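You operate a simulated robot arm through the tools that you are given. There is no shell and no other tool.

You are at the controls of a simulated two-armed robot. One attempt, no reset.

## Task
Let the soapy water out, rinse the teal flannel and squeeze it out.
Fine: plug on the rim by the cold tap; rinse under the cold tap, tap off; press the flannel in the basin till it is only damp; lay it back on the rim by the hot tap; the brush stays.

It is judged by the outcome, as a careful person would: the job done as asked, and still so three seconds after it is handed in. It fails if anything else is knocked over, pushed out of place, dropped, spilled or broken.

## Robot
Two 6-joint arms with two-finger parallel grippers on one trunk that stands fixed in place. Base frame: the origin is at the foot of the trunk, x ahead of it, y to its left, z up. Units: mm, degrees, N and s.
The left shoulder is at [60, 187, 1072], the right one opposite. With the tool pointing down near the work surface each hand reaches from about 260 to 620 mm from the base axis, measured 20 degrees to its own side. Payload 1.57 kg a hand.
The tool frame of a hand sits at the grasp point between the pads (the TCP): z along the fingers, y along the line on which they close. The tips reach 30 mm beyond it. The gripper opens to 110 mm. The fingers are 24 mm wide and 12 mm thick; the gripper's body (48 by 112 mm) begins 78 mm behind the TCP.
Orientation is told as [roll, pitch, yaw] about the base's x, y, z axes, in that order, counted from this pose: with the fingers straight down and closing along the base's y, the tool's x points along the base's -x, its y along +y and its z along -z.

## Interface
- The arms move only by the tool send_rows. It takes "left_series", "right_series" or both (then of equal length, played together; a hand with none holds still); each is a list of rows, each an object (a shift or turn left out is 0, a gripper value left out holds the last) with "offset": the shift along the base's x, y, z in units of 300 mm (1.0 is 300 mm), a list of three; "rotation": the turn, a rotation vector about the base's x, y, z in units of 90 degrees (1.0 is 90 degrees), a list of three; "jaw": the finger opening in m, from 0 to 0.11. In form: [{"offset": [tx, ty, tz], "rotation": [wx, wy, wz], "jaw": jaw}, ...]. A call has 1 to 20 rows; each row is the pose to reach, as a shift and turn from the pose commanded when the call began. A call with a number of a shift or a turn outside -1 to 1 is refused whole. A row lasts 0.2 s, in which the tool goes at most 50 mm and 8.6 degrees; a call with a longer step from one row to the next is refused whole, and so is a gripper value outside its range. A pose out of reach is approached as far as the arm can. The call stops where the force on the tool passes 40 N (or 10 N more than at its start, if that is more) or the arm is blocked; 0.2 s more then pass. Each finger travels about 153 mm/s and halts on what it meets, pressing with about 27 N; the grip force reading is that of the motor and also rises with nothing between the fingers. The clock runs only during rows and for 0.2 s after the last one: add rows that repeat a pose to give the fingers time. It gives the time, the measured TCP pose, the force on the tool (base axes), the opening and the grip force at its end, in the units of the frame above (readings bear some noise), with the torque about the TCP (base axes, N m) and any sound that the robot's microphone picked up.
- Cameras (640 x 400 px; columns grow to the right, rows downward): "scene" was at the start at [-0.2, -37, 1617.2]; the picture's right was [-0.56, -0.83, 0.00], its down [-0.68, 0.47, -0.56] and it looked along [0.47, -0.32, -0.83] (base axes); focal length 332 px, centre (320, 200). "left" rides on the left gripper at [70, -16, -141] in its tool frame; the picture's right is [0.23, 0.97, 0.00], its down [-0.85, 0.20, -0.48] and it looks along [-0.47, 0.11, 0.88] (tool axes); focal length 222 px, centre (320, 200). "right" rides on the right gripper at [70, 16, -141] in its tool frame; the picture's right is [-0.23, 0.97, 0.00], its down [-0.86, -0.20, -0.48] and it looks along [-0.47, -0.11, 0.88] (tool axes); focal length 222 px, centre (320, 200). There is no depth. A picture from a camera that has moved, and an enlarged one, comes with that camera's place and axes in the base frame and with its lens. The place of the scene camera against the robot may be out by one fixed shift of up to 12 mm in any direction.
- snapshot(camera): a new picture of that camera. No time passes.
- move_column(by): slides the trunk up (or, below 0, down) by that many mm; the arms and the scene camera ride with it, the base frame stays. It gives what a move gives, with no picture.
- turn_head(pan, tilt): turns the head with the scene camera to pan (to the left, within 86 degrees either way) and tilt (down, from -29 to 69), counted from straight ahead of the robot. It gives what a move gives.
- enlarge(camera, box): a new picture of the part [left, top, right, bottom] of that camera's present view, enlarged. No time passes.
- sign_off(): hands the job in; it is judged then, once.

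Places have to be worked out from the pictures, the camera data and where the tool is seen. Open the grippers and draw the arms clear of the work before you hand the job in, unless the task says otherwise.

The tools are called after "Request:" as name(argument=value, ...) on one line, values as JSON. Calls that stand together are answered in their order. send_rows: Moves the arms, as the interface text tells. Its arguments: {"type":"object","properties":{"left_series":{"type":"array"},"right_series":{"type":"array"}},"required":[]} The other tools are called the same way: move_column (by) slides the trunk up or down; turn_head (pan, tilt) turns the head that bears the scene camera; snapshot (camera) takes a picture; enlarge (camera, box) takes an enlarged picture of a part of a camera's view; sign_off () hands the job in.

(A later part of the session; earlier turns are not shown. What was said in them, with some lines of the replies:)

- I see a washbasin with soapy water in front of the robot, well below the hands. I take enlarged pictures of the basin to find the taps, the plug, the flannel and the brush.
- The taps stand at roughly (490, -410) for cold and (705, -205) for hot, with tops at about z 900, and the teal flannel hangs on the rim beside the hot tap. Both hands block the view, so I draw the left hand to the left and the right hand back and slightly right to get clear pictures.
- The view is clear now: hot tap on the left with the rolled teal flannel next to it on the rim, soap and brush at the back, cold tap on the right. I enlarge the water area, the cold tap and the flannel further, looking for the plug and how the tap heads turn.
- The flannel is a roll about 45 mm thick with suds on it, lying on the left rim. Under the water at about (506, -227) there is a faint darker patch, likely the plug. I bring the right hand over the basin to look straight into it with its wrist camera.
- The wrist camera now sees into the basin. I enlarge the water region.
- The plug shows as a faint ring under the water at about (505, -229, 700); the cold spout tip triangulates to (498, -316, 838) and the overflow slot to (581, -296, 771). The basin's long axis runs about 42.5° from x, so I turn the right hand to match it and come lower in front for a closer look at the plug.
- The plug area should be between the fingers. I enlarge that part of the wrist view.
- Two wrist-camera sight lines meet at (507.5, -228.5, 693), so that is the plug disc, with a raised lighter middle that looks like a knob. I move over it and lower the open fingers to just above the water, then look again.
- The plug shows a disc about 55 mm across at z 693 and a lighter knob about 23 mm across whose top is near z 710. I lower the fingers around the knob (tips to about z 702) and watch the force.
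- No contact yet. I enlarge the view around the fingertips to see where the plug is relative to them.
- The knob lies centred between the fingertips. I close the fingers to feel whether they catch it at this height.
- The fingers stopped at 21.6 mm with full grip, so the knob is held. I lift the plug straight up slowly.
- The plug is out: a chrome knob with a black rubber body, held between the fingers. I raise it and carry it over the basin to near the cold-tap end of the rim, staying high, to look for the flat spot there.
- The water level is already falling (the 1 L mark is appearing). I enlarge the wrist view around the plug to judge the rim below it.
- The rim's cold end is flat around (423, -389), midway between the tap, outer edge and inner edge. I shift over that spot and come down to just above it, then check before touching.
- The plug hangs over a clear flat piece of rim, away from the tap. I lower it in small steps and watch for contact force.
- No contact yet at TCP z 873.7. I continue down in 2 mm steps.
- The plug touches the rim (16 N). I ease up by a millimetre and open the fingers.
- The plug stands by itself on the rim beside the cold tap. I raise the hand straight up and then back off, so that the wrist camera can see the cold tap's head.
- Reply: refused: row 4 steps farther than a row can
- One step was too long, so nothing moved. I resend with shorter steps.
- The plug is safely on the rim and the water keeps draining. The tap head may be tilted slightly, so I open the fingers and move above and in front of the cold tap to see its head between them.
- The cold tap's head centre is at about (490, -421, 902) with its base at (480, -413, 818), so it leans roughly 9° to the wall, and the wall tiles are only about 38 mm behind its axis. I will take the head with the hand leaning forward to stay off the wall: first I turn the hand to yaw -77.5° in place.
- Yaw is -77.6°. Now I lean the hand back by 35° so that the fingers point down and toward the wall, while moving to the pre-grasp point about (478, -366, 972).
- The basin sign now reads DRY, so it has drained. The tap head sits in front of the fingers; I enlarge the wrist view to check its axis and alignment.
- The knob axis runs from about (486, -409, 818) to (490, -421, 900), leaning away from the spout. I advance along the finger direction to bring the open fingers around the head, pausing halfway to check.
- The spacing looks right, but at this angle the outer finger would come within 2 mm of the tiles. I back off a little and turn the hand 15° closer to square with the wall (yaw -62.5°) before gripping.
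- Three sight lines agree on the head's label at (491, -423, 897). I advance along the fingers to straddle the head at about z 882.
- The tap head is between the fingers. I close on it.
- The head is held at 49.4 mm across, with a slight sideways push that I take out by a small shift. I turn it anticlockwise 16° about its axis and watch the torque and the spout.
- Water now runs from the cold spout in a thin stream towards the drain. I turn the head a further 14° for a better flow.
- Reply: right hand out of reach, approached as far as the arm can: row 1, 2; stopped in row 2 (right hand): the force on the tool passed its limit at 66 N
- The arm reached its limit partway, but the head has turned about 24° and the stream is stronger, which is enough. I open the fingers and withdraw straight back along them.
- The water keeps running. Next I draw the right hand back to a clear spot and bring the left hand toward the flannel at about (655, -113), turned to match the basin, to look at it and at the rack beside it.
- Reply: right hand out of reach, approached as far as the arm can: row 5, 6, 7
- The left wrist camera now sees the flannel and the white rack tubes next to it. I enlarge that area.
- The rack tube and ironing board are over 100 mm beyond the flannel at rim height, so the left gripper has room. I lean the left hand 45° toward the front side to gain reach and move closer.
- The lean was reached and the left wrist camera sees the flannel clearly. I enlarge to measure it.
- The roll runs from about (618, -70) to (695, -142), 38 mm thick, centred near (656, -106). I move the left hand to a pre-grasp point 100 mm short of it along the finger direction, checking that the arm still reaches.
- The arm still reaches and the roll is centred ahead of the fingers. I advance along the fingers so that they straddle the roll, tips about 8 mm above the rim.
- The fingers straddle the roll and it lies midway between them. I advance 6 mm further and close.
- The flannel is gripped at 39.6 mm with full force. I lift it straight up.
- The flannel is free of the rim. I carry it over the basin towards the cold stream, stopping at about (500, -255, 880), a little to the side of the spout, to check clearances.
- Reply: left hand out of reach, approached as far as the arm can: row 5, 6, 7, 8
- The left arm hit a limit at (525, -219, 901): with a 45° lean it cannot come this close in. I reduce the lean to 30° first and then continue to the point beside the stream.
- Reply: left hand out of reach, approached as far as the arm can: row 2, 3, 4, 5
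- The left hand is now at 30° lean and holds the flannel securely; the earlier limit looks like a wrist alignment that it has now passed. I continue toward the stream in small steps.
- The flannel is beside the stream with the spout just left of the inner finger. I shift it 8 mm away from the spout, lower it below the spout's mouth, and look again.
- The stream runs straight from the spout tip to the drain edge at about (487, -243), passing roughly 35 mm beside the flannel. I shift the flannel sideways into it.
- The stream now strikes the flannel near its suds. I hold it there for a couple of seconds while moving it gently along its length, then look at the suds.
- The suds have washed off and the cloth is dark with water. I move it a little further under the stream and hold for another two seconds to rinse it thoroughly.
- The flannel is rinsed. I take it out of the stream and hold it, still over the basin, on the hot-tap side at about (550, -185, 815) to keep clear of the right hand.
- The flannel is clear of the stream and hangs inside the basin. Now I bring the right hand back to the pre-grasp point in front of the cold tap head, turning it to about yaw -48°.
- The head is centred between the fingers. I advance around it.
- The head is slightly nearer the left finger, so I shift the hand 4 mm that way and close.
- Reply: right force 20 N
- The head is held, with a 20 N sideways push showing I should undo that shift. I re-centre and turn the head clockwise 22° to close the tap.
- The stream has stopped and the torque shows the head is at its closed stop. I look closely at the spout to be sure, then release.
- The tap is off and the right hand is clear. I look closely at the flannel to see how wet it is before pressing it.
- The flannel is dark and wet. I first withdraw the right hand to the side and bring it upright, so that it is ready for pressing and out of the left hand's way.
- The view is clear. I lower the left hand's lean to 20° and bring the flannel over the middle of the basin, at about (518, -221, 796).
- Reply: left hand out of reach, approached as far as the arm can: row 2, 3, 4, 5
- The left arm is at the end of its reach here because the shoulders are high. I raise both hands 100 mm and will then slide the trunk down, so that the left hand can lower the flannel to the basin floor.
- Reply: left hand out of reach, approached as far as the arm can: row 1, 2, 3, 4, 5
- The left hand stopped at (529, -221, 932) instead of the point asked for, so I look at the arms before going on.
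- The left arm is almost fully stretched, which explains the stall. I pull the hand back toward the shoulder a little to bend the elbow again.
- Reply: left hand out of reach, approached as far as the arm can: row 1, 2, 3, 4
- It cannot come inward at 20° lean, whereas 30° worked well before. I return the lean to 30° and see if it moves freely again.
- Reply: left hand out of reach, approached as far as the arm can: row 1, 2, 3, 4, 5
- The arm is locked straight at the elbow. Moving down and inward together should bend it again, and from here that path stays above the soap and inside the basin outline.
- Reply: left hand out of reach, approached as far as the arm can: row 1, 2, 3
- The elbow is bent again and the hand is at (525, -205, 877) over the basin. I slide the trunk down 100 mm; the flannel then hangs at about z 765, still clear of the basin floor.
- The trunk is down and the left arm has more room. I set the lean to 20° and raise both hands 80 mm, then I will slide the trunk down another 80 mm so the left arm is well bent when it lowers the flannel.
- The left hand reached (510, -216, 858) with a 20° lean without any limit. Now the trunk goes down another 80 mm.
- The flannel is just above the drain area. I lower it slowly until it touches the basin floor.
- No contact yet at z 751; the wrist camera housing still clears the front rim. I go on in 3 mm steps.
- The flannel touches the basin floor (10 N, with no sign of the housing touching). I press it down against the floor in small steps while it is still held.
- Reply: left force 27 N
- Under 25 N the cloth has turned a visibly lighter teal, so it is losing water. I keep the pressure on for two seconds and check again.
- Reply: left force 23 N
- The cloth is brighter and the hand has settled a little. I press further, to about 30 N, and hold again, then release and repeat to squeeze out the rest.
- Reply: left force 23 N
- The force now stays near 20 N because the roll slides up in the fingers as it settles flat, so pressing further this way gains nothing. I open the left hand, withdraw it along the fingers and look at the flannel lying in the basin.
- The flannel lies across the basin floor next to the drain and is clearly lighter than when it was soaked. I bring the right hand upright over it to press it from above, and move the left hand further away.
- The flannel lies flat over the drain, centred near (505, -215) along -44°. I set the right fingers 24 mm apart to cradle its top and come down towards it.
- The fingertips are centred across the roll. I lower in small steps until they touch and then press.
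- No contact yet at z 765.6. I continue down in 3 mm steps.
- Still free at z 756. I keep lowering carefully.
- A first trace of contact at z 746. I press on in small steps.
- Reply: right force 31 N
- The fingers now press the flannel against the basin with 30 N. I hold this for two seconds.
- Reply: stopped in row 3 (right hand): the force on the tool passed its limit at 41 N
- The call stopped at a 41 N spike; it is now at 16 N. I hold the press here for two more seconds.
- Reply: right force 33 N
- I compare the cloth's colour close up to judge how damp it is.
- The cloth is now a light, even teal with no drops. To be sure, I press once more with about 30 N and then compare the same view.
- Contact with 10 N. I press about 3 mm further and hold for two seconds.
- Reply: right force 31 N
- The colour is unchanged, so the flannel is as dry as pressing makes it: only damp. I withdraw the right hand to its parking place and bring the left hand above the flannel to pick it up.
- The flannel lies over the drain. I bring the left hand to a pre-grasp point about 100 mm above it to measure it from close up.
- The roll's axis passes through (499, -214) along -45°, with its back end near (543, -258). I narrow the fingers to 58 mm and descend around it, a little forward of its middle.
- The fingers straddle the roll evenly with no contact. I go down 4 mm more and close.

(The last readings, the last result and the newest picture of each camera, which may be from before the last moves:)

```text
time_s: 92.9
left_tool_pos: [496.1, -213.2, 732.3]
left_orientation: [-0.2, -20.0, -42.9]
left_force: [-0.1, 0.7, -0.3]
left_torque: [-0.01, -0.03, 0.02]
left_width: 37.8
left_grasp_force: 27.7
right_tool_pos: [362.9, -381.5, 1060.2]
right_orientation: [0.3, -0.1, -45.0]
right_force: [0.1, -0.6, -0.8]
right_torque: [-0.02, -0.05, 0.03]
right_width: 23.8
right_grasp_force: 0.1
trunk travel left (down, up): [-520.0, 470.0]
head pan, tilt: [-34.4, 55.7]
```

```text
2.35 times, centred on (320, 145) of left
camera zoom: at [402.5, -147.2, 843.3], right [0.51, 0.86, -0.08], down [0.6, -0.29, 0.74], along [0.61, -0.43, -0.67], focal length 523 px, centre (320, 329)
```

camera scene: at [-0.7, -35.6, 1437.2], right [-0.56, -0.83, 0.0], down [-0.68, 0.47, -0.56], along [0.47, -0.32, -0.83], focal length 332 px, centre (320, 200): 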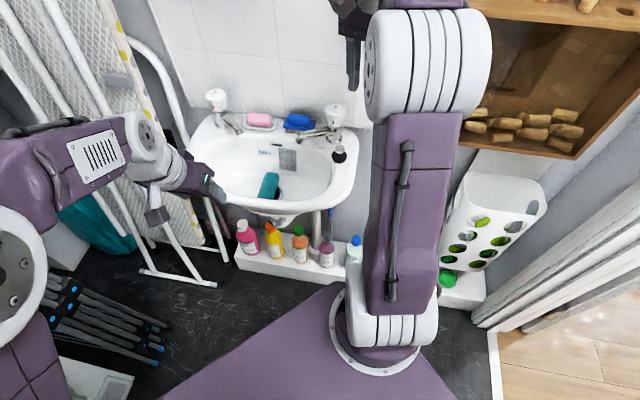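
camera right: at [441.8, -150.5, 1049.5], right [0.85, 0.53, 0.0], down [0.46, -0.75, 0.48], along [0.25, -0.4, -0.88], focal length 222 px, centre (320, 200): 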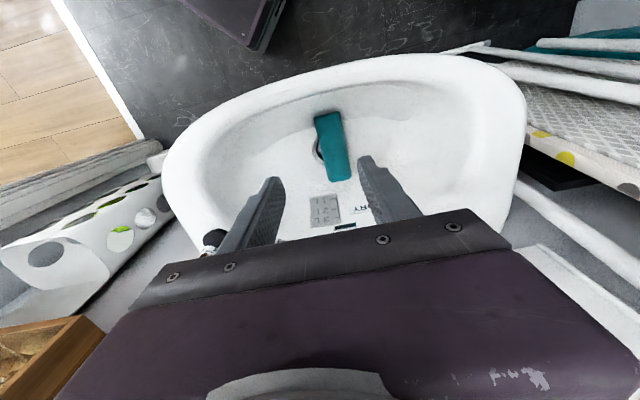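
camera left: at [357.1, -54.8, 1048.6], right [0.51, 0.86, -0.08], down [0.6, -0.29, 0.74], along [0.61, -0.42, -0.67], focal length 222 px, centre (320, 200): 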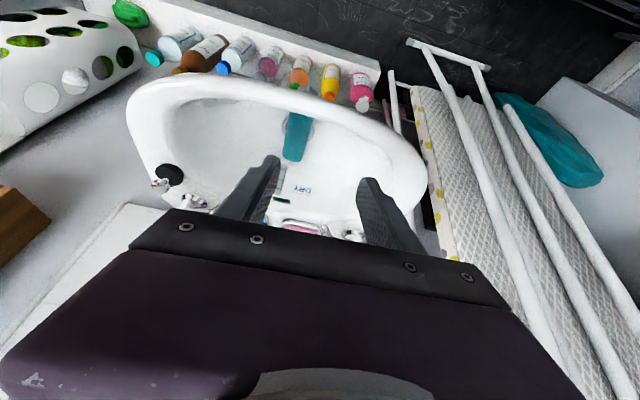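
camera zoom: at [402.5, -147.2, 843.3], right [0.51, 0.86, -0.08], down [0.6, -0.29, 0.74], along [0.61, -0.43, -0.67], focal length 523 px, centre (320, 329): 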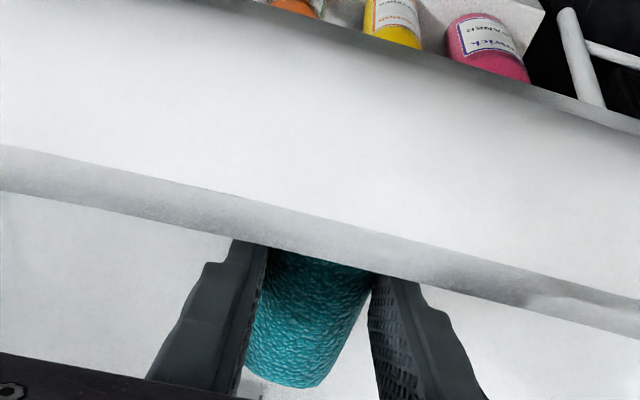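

The flannel is gripped at 37.8 mm. I lift it straight up 70 mm.

Request:
send_rows(left_series=[{"offset": [0, 0, 0.06]}, {"offset": [0, 0, 0.14]}, {"offset": [0, 0, 0.23]}, {"offset": [0, 0, 0.23]}])

Request:
enlarge(camera="scene", box=[180, 110, 370, 250])

Request:
enlarge(camera="left", box=[200, 60, 440, 230])

```text
time_s: 93.9
left_tool_pos: [497.2, -213.4, 804.0]
left_orientation: [-0.1, -20.1, -43.0]
left_force: [0.6, 0.4, -0.1]
left_torque: [-0.01, 0.02, 0.02]
left_width: 38.0
left_grasp_force: 27.0
right_tool_pos: [362.3, -380.9, 1059.9]
right_orientation: [0.3, -0.2, -45.0]
right_force: [0.7, -0.3, -0.2]
right_torque: [0.0, 0.01, -0.02]
right_width: 24.0
right_grasp_force: 0.1
trunk travel left (down, up): [-520.0, 470.0]
head pan, tilt: [-34.4, 55.7]
```

```text
2.86 times, centred on (275, 180) of scene
camera zoom: at [0.1, -37.1, 1437.1], right [-0.56, -0.83, 0.0], down [-0.68, 0.47, -0.56], along [0.46, -0.32, -0.83], focal length 950 px, centre (449, 257)
```

zoom: 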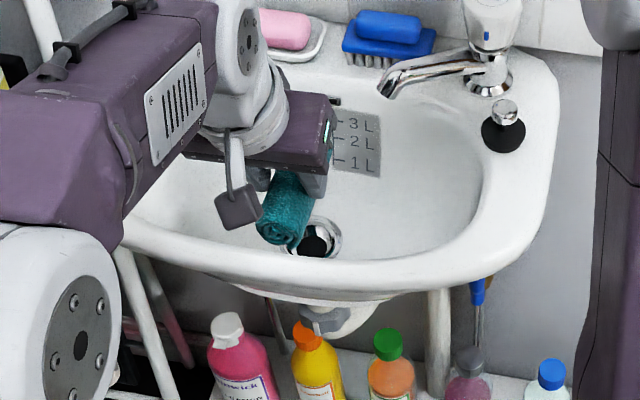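

```text
2.35 times, centred on (320, 145) of left
camera zoom: at [402.8, -147.5, 912.8], right [0.51, 0.86, -0.08], down [0.6, -0.29, 0.74], along [0.61, -0.43, -0.67], focal length 523 px, centre (320, 329)
```

zoom: 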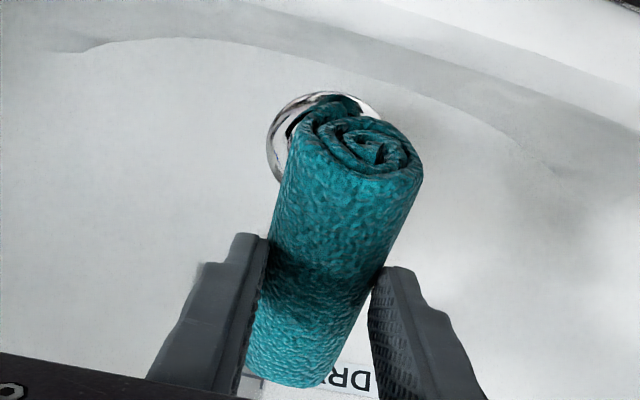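

The flannel is held near its middle and nearly level. I slide the trunk up 90 mm so that the left hand can reach the rim by the hot tap with a moderate lean.

Request:
move_column(by=90)

```text
time_s: 95.2
left_tool_pos: [497.3, -212.6, 893.3]
left_orientation: [-0.2, -19.9, -43.0]
left_force: [-0.1, 0.0, -0.4]
left_torque: [0.04, 0.01, 0.03]
left_width: 38.1
left_grasp_force: 26.5
right_tool_pos: [363.5, -381.5, 1149.7]
right_orientation: [0.3, -0.2, -45.0]
right_force: [0.7, 1.1, -0.7]
right_torque: [0.01, 0.05, 0.02]
right_width: 24.3
right_grasp_force: 0.2
trunk travel left (down, up): [-610.0, 380.0]
head pan, tilt: [-34.4, 55.7]
```

The left hand is at (497, -213, 893). I carry the flannel high over the basin toward the left rim, gradually leaning the hand to 38°.

Request:
send_rows(left_series=[{"offset": [0.077, 0.077, 0.107], "rotation": [-0.0455, -0.0487, 0]}, {"offset": [0.177, 0.16, 0.123], "rotation": [-0.091, -0.0975, 0]}, {"offset": [0.293, 0.243, 0.123], "rotation": [-0.1364, -0.1462, 0]}, {"offset": [0.41, 0.327, 0.107], "rotation": [-0.1364, -0.1462, 0]}, {"offset": [0.477, 0.383, 0.073], "rotation": [-0.1364, -0.1462, 0]}, {"offset": [0.477, 0.383, 0.073], "rotation": [-0.1364, -0.1462, 0]}])

Request:
snapshot(camera="left")

Request:
enlarge(camera="scene", box=[130, 90, 330, 240])

```text
time_s: 96.6
left_tool_pos: [641.9, -99.3, 915.6]
left_orientation: [-0.1, -38.0, -43.0]
left_force: [0.2, 1.1, -0.5]
left_torque: [-0.02, 0.0, -0.01]
left_width: 37.5
left_grasp_force: 26.5
right_tool_pos: [362.3, -381.3, 1149.4]
right_orientation: [0.3, -0.1, -45.0]
right_force: [0.1, -0.5, -0.2]
right_torque: [0.03, -0.02, 0.0]
right_width: 23.9
right_grasp_force: 0.1
trunk travel left (down, up): [-610.0, 380.0]
head pan, tilt: [-34.4, 55.7]
```

```text
taken
camera left: at [525.7, -13.2, 984.3], right [0.53, 0.83, -0.14], down [0.41, -0.11, 0.9], along [0.74, -0.54, -0.4], focal length 222 px, centre (320, 200)
```

left: 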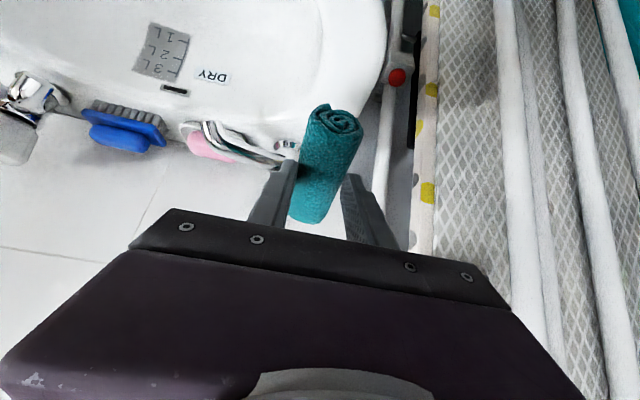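

```text
2.67 times, centred on (230, 165) of scene
camera zoom: at [-0.7, -37.2, 1527.2], right [-0.56, -0.83, 0.0], down [-0.68, 0.47, -0.56], along [0.47, -0.32, -0.83], focal length 887 px, centre (560, 293)
```

zoom: 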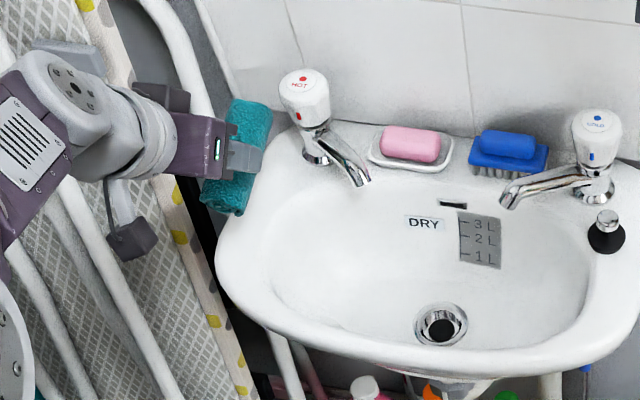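

The flannel hangs above its old place on the rim. I lower it to just above the rim, aligned with where it lay before.

Request:
send_rows(left_series=[{"offset": [0.007, 0.005, -0.08]}, {"offset": [0.014, 0.01, -0.15]}, {"offset": [0.014, 0.01, -0.178]}, {"offset": [0.014, 0.01, -0.178]}])

Request:
enlarge(camera="left", box=[200, 60, 440, 240])

Request:
enlarge(camera="scene", box=[150, 100, 270, 210])

```text
time_s: 97.6
left_tool_pos: [646.6, -95.3, 865.2]
left_orientation: [0.1, -38.4, -43.0]
left_force: [2.6, -1.4, 13.6]
left_torque: [0.01, -0.01, 0.05]
left_width: 38.0
left_grasp_force: 27.4
right_tool_pos: [361.1, -380.6, 1150.9]
right_orientation: [0.3, -0.3, -44.9]
right_force: [0.3, 0.0, 0.7]
right_torque: [-0.02, -0.01, 0.01]
right_width: 24.1
right_grasp_force: 0.1
trunk travel left (down, up): [-610.0, 380.0]
head pan, tilt: [-34.4, 55.7]
```

```text
2.22 times, centred on (320, 150) of left
camera zoom: at [529.3, -10.1, 932.9], right [0.53, 0.83, -0.14], down [0.41, -0.11, 0.91], along [0.74, -0.54, -0.4], focal length 494 px, centre (320, 311)
```

zoom: 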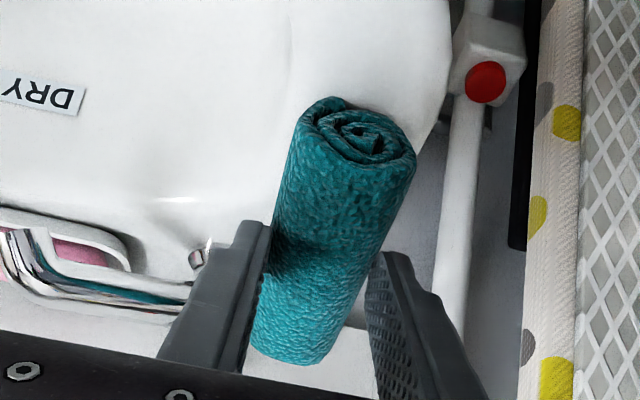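

```text
3.64 times, centred on (210, 155) of scene
camera zoom: at [-2.4, -36.6, 1527.4], right [-0.56, -0.83, 0.0], down [-0.68, 0.47, -0.56], along [0.47, -0.32, -0.83], focal length 1209 px, centre (720, 364)
```

zoom: 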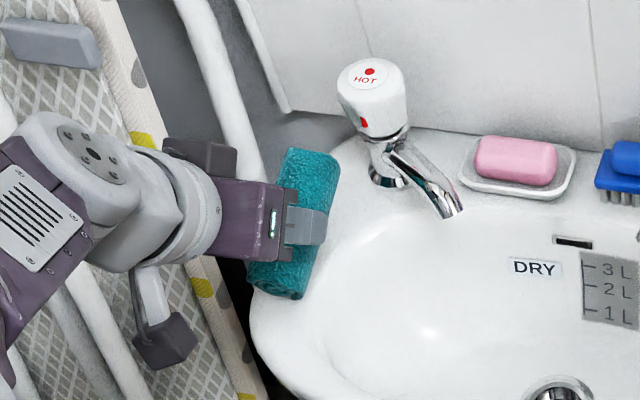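

The flannel has touched the rim (14 N), front end first. I ease it down a few more millimetres so that it levels out on the rim before letting go.

Request:
send_rows(left_series=[{"offset": [0, 0, -0.01]}, {"offset": [0, 0, -0.018]}, {"offset": [0, 0, -0.018]}])

Request:
enlarge(camera="left", box=[200, 60, 440, 240])

Request:
enlarge(camera="scene", box=[150, 100, 270, 210])

```text
time_s: 98.4
left_tool_pos: [644.3, -94.5, 864.2]
left_orientation: [0.4, -38.7, -43.3]
left_force: [6.2, -0.5, 36.3]
left_torque: [0.08, -0.12, -0.03]
left_width: 37.8
left_grasp_force: 27.0
right_tool_pos: [359.2, -381.2, 1151.7]
right_orientation: [0.5, -0.3, -45.0]
right_force: [0.4, -1.1, -0.5]
right_torque: [-0.05, 0.0, 0.01]
right_width: 23.9
right_grasp_force: 0.1
trunk travel left (down, up): [-610.0, 380.0]
head pan, tilt: [-34.4, 55.7]
```

```text
2.22 times, centred on (320, 150) of left
camera zoom: at [528.3, -9.9, 930.7], right [0.53, 0.83, -0.14], down [0.4, -0.11, 0.91], along [0.74, -0.54, -0.39], focal length 494 px, centre (320, 311)
```

zoom: 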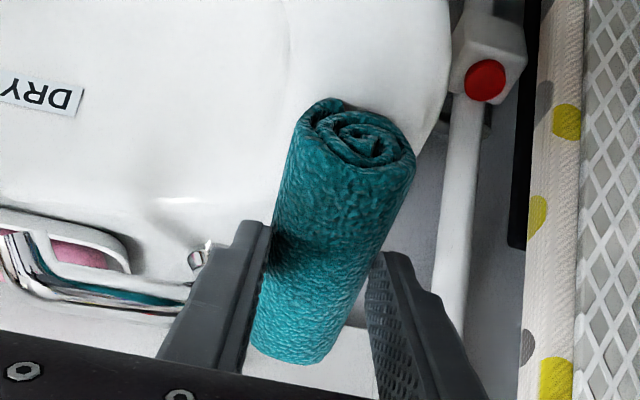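

```text
3.64 times, centred on (210, 155) of scene
camera zoom: at [-5.6, -36.0, 1527.4], right [-0.56, -0.83, 0.0], down [-0.68, 0.47, -0.57], along [0.47, -0.32, -0.82], focal length 1209 px, centre (720, 364)
```

zoom: 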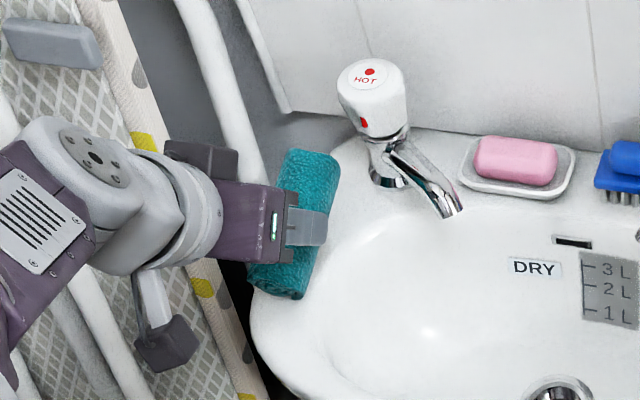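

The force rose to 36 N without further movement and without torque, so the roll already sits squarely on the rim. I ease the pressure off and open the fingers.

Request:
send_rows(left_series=[{"offset": [0, 0, 0.014]}, {"offset": [0, 0, 0.018]}, {"offset": [0, 0, 0.018], "jaw": 0.044}, {"offset": [0, 0, 0.018], "jaw": 0.062}, {"offset": [0, 0, 0.018]}, {"offset": [0, 0, 0.018]}])

Request:
enlarge(camera="left", box=[200, 60, 440, 240])

Request:
enlarge(camera="scene", box=[150, 100, 270, 210])

```text
time_s: 99.8
left_tool_pos: [644.9, -95.6, 862.2]
left_orientation: [-0.1, -37.9, -43.0]
left_force: [-1.0, 0.1, -0.6]
left_torque: [0.01, -0.01, -0.01]
left_width: 61.9
left_grasp_force: 0.0
right_tool_pos: [363.5, -380.8, 1151.5]
right_orientation: [0.4, -0.2, -45.0]
right_force: [0.2, -0.5, 0.1]
right_torque: [0.02, 0.0, -0.02]
right_width: 24.0
right_grasp_force: 0.0
trunk travel left (down, up): [-610.0, 380.0]
head pan, tilt: [-34.4, 55.7]
```

```text
2.22 times, centred on (320, 150) of left
camera zoom: at [529.1, -10.0, 930.4], right [0.53, 0.83, -0.14], down [0.41, -0.11, 0.9], along [0.74, -0.54, -0.41], focal length 494 px, centre (320, 311)
```

zoom: 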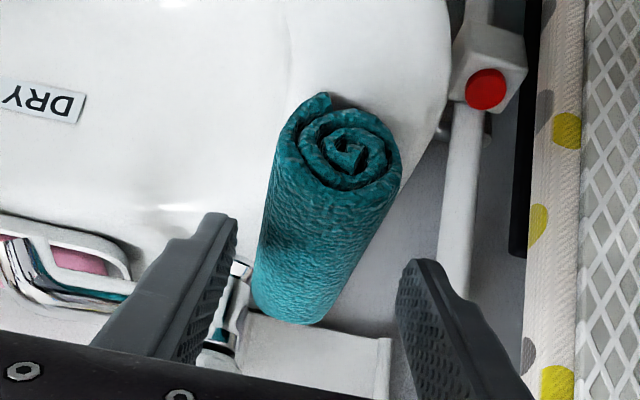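

```text
3.64 times, centred on (210, 155) of scene
camera zoom: at [-0.4, -36.9, 1527.1], right [-0.56, -0.83, 0.0], down [-0.68, 0.47, -0.56], along [0.47, -0.32, -0.83], focal length 1209 px, centre (720, 364)
```

zoom: 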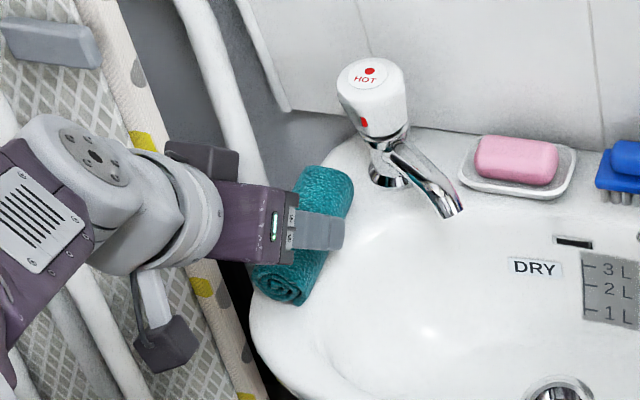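

The roll has settled level on the rim beside the hot tap. I withdraw the left hand straight back along its fingers.

Request:
send_rows(left_series=[{"offset": [-0.03, 0.028, 0.053], "jaw": 0.07}, {"offset": [-0.09, 0.084, 0.158]}, {"offset": [-0.16, 0.15, 0.27]}, {"offset": [-0.24, 0.25, 0.35]}, {"offset": [-0.34, 0.36, 0.38]}, {"offset": [-0.44, 0.48, 0.38]}])

Request:
snapshot(camera="left")

Request:
enlarge(camera="scene", box=[170, 100, 370, 240])

Request:
enlarge(camera="scene", box=[190, 120, 260, 190])

```text
time_s: 101.2
left_tool_pos: [511.2, 47.8, 975.4]
left_orientation: [-0.2, -38.1, -42.9]
left_force: [0.5, 0.2, 0.8]
left_torque: [-0.01, 0.05, -0.02]
left_width: 70.0
left_grasp_force: 0.0
right_tool_pos: [362.9, -379.3, 1150.5]
right_orientation: [0.3, -0.4, -44.9]
right_force: [-0.5, 0.0, 0.7]
right_torque: [0.0, -0.02, 0.0]
right_width: 23.9
right_grasp_force: 0.0
trunk travel left (down, up): [-610.0, 380.0]
head pan, tilt: [-34.4, 55.7]
```

```text
taken
camera left: at [395.2, 133.1, 1045.2], right [0.53, 0.83, -0.14], down [0.41, -0.11, 0.9], along [0.74, -0.54, -0.4], focal length 222 px, centre (320, 200)
```

left: 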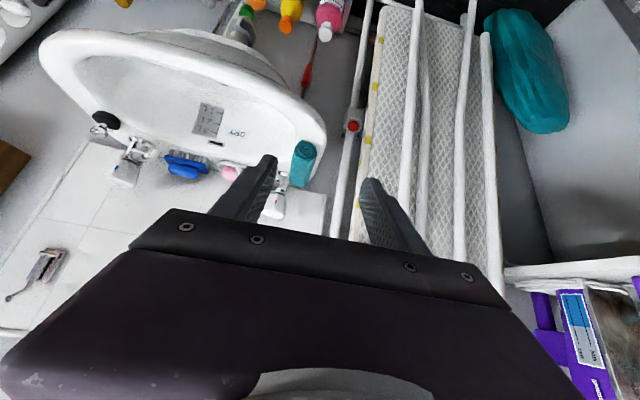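

```text
2.86 times, centred on (270, 170) of scene
camera zoom: at [-1.4, -35.7, 1527.2], right [-0.56, -0.83, 0.0], down [-0.68, 0.47, -0.56], along [0.47, -0.32, -0.83], focal length 950 px, centre (463, 286)
```

zoom: 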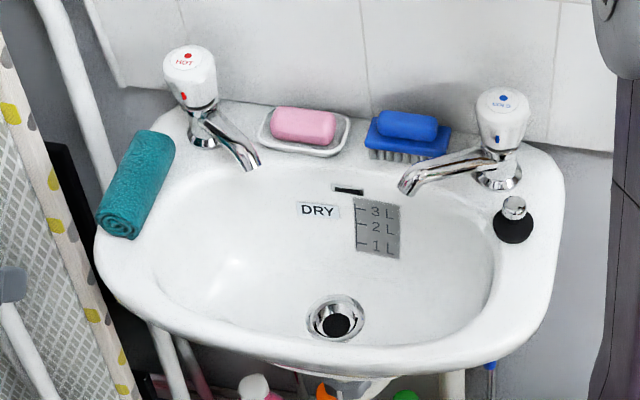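

```text
5.71 times, centred on (225, 155) of scene
camera zoom: at [-1.4, -35.7, 1527.2], right [-0.56, -0.83, 0.0], down [-0.68, 0.47, -0.56], along [0.47, -0.32, -0.83], focal length 1900 px, centre (863, 457)
```

zoom: 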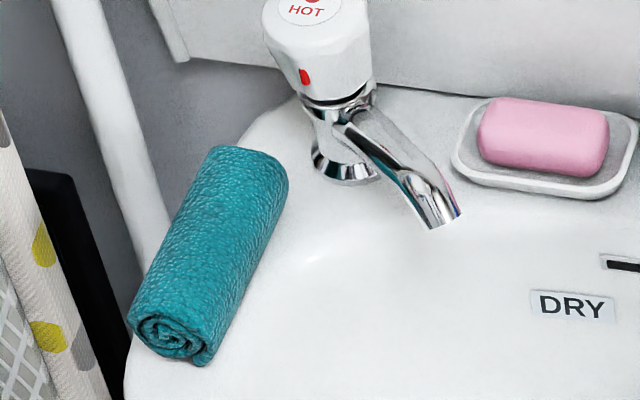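

The flannel lies on the rim by the hot tap as it did at the start, now light and damp; plug by the cold tap, brush and soap in place, tap off, basin empty. I draw both hands clear and open the grippers.

Request:
send_rows(left_series=[{"offset": [-0.05, 0.1, 0.05]}, {"offset": [-0.1, 0.2, 0.1]}, {"offset": [-0.15, 0.3, 0.12], "jaw": 0.11}, {"offset": [-0.2, 0.4, 0.12]}, {"offset": [-0.22, 0.5, 0.12]}, {"offset": [-0.22, 0.5, 0.12]}, {"offset": [-0.22, 0.5, 0.12]}], right_series=[{"offset": [-0.06, 0.02, 0]}, {"offset": [-0.12, 0.04, 0], "jaw": 0.11}, {"offset": [-0.18, 0.06, 0]}, {"offset": [-0.24, 0.08, 0]}, {"offset": [-0.24, 0.08, 0]}, {"offset": [-0.24, 0.08, 0]}, {"offset": [-0.24, 0.08, 0]}])

Request:
snapshot(camera="scene")

Request:
enlarge(camera="scene", box=[170, 100, 370, 240])

```text
time_s: 102.8
left_tool_pos: [445.9, 199.2, 1011.8]
left_orientation: [-0.1, -38.0, -43.0]
left_force: [0.0, -0.8, -0.4]
left_torque: [-0.03, 0.04, 0.03]
left_width: 109.9
left_grasp_force: 0.0
right_tool_pos: [290.5, -355.9, 1151.6]
right_orientation: [0.3, -0.2, -45.0]
right_force: [0.3, 0.1, 0.6]
right_torque: [0.0, 0.02, 0.01]
right_width: 109.8
right_grasp_force: 0.0
trunk travel left (down, up): [-610.0, 380.0]
head pan, tilt: [-34.4, 55.7]
```

```text
taken
camera scene: at [-0.4, -36.6, 1527.2], right [-0.56, -0.83, 0.0], down [-0.68, 0.47, -0.56], along [0.47, -0.32, -0.83], focal length 332 px, centre (320, 200)
```

scene: 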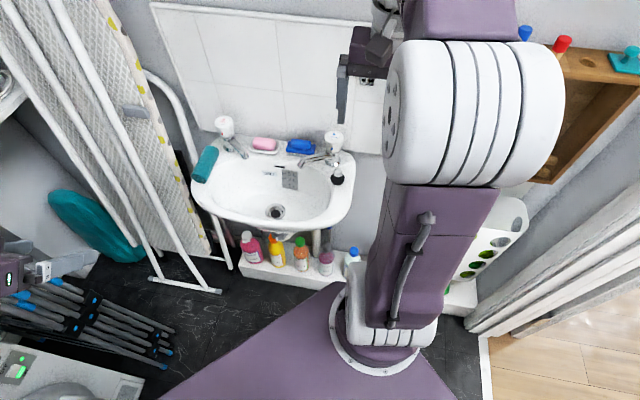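

```text
2.86 times, centred on (270, 170) of scene
camera zoom: at [-0.4, -36.6, 1527.2], right [-0.56, -0.83, 0.0], down [-0.68, 0.47, -0.56], along [0.47, -0.32, -0.83], focal length 950 px, centre (463, 286)
```

zoom: 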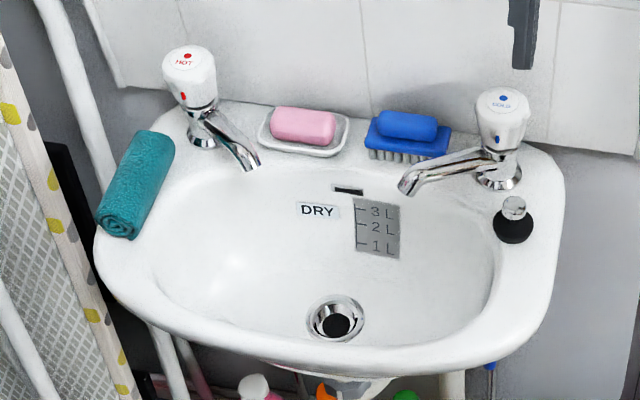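

Everything looks settled. I take one last close look at the cold tap and plug for any drip.

Request:
enlarge(camera="scene", box=[285, 120, 355, 200])

Request:
enlarge(camera="scene", box=[180, 100, 250, 200])

```text
5.00 times, centred on (320, 160) of scene
camera zoom: at [-0.4, -36.6, 1527.2], right [-0.56, -0.83, 0.0], down [-0.68, 0.47, -0.56], along [0.47, -0.32, -0.83], focal length 1662 px, centre (320, 400)
```

zoom: 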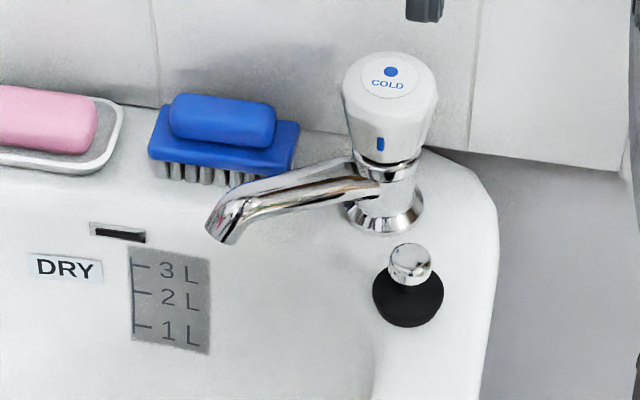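

```text
4.00 times, centred on (215, 150) of scene
camera zoom: at [-0.4, -36.6, 1527.2], right [-0.56, -0.83, 0.0], down [-0.68, 0.47, -0.56], along [0.47, -0.32, -0.83], focal length 1330 px, centre (740, 400)
```

zoom: 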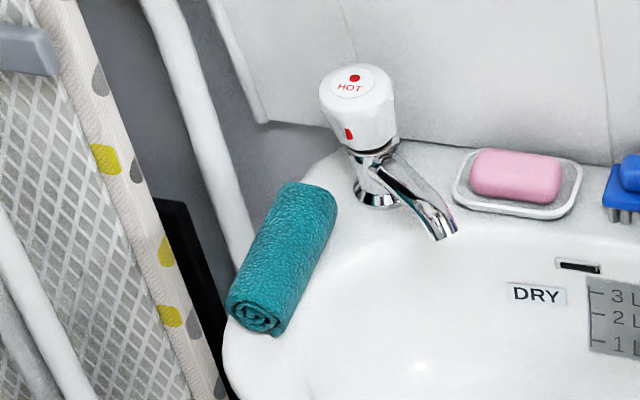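

The cold tap shows no drip and its mark is back at the front, where it was at the start. The plug stands by it, the brush has not moved, and the damp flannel lies on the rim by the hot tap. Both hands are clear with open grippers, so I hand the job in.

Request:
sign_off()

```text
The job is handed in.
```

The job is done and handed in. The checks below come from camera views and force readings.

- **Water:** the basin has drained and its sign reads DRY.
- **Plug:** it stands on the rim by the cold tap.
- **Rinse:** I held the flannel under the cold tap until the suds were gone.
- **Tap:** it is turned off to its stop, and the last view showed no drip.
- **Flannel:** I pressed it in the basin three times at about 20–30 N. It turned lighter, and the last press made no further change, so I take it to be only damp. It is back on the rim by the hot tap, about where it lay at the start.
- **Other things:** the brush and soap look to be where they were at the start. I saw nothing knocked over or spilled.

Three moments were less smooth:

- **Tap:** turning it on met a 66 N force when the right arm reached its limit. It had opened about 24° by then, which gave enough flow.
- **Left arm:** it locked straight once while carrying the flannel. I freed it and lowered the trunk. The trunk now stands 90 mm lower than at the start.
- **Flannel:** one end of the roll dropped about a centimetre onto the rim when I let go, and then lay level.
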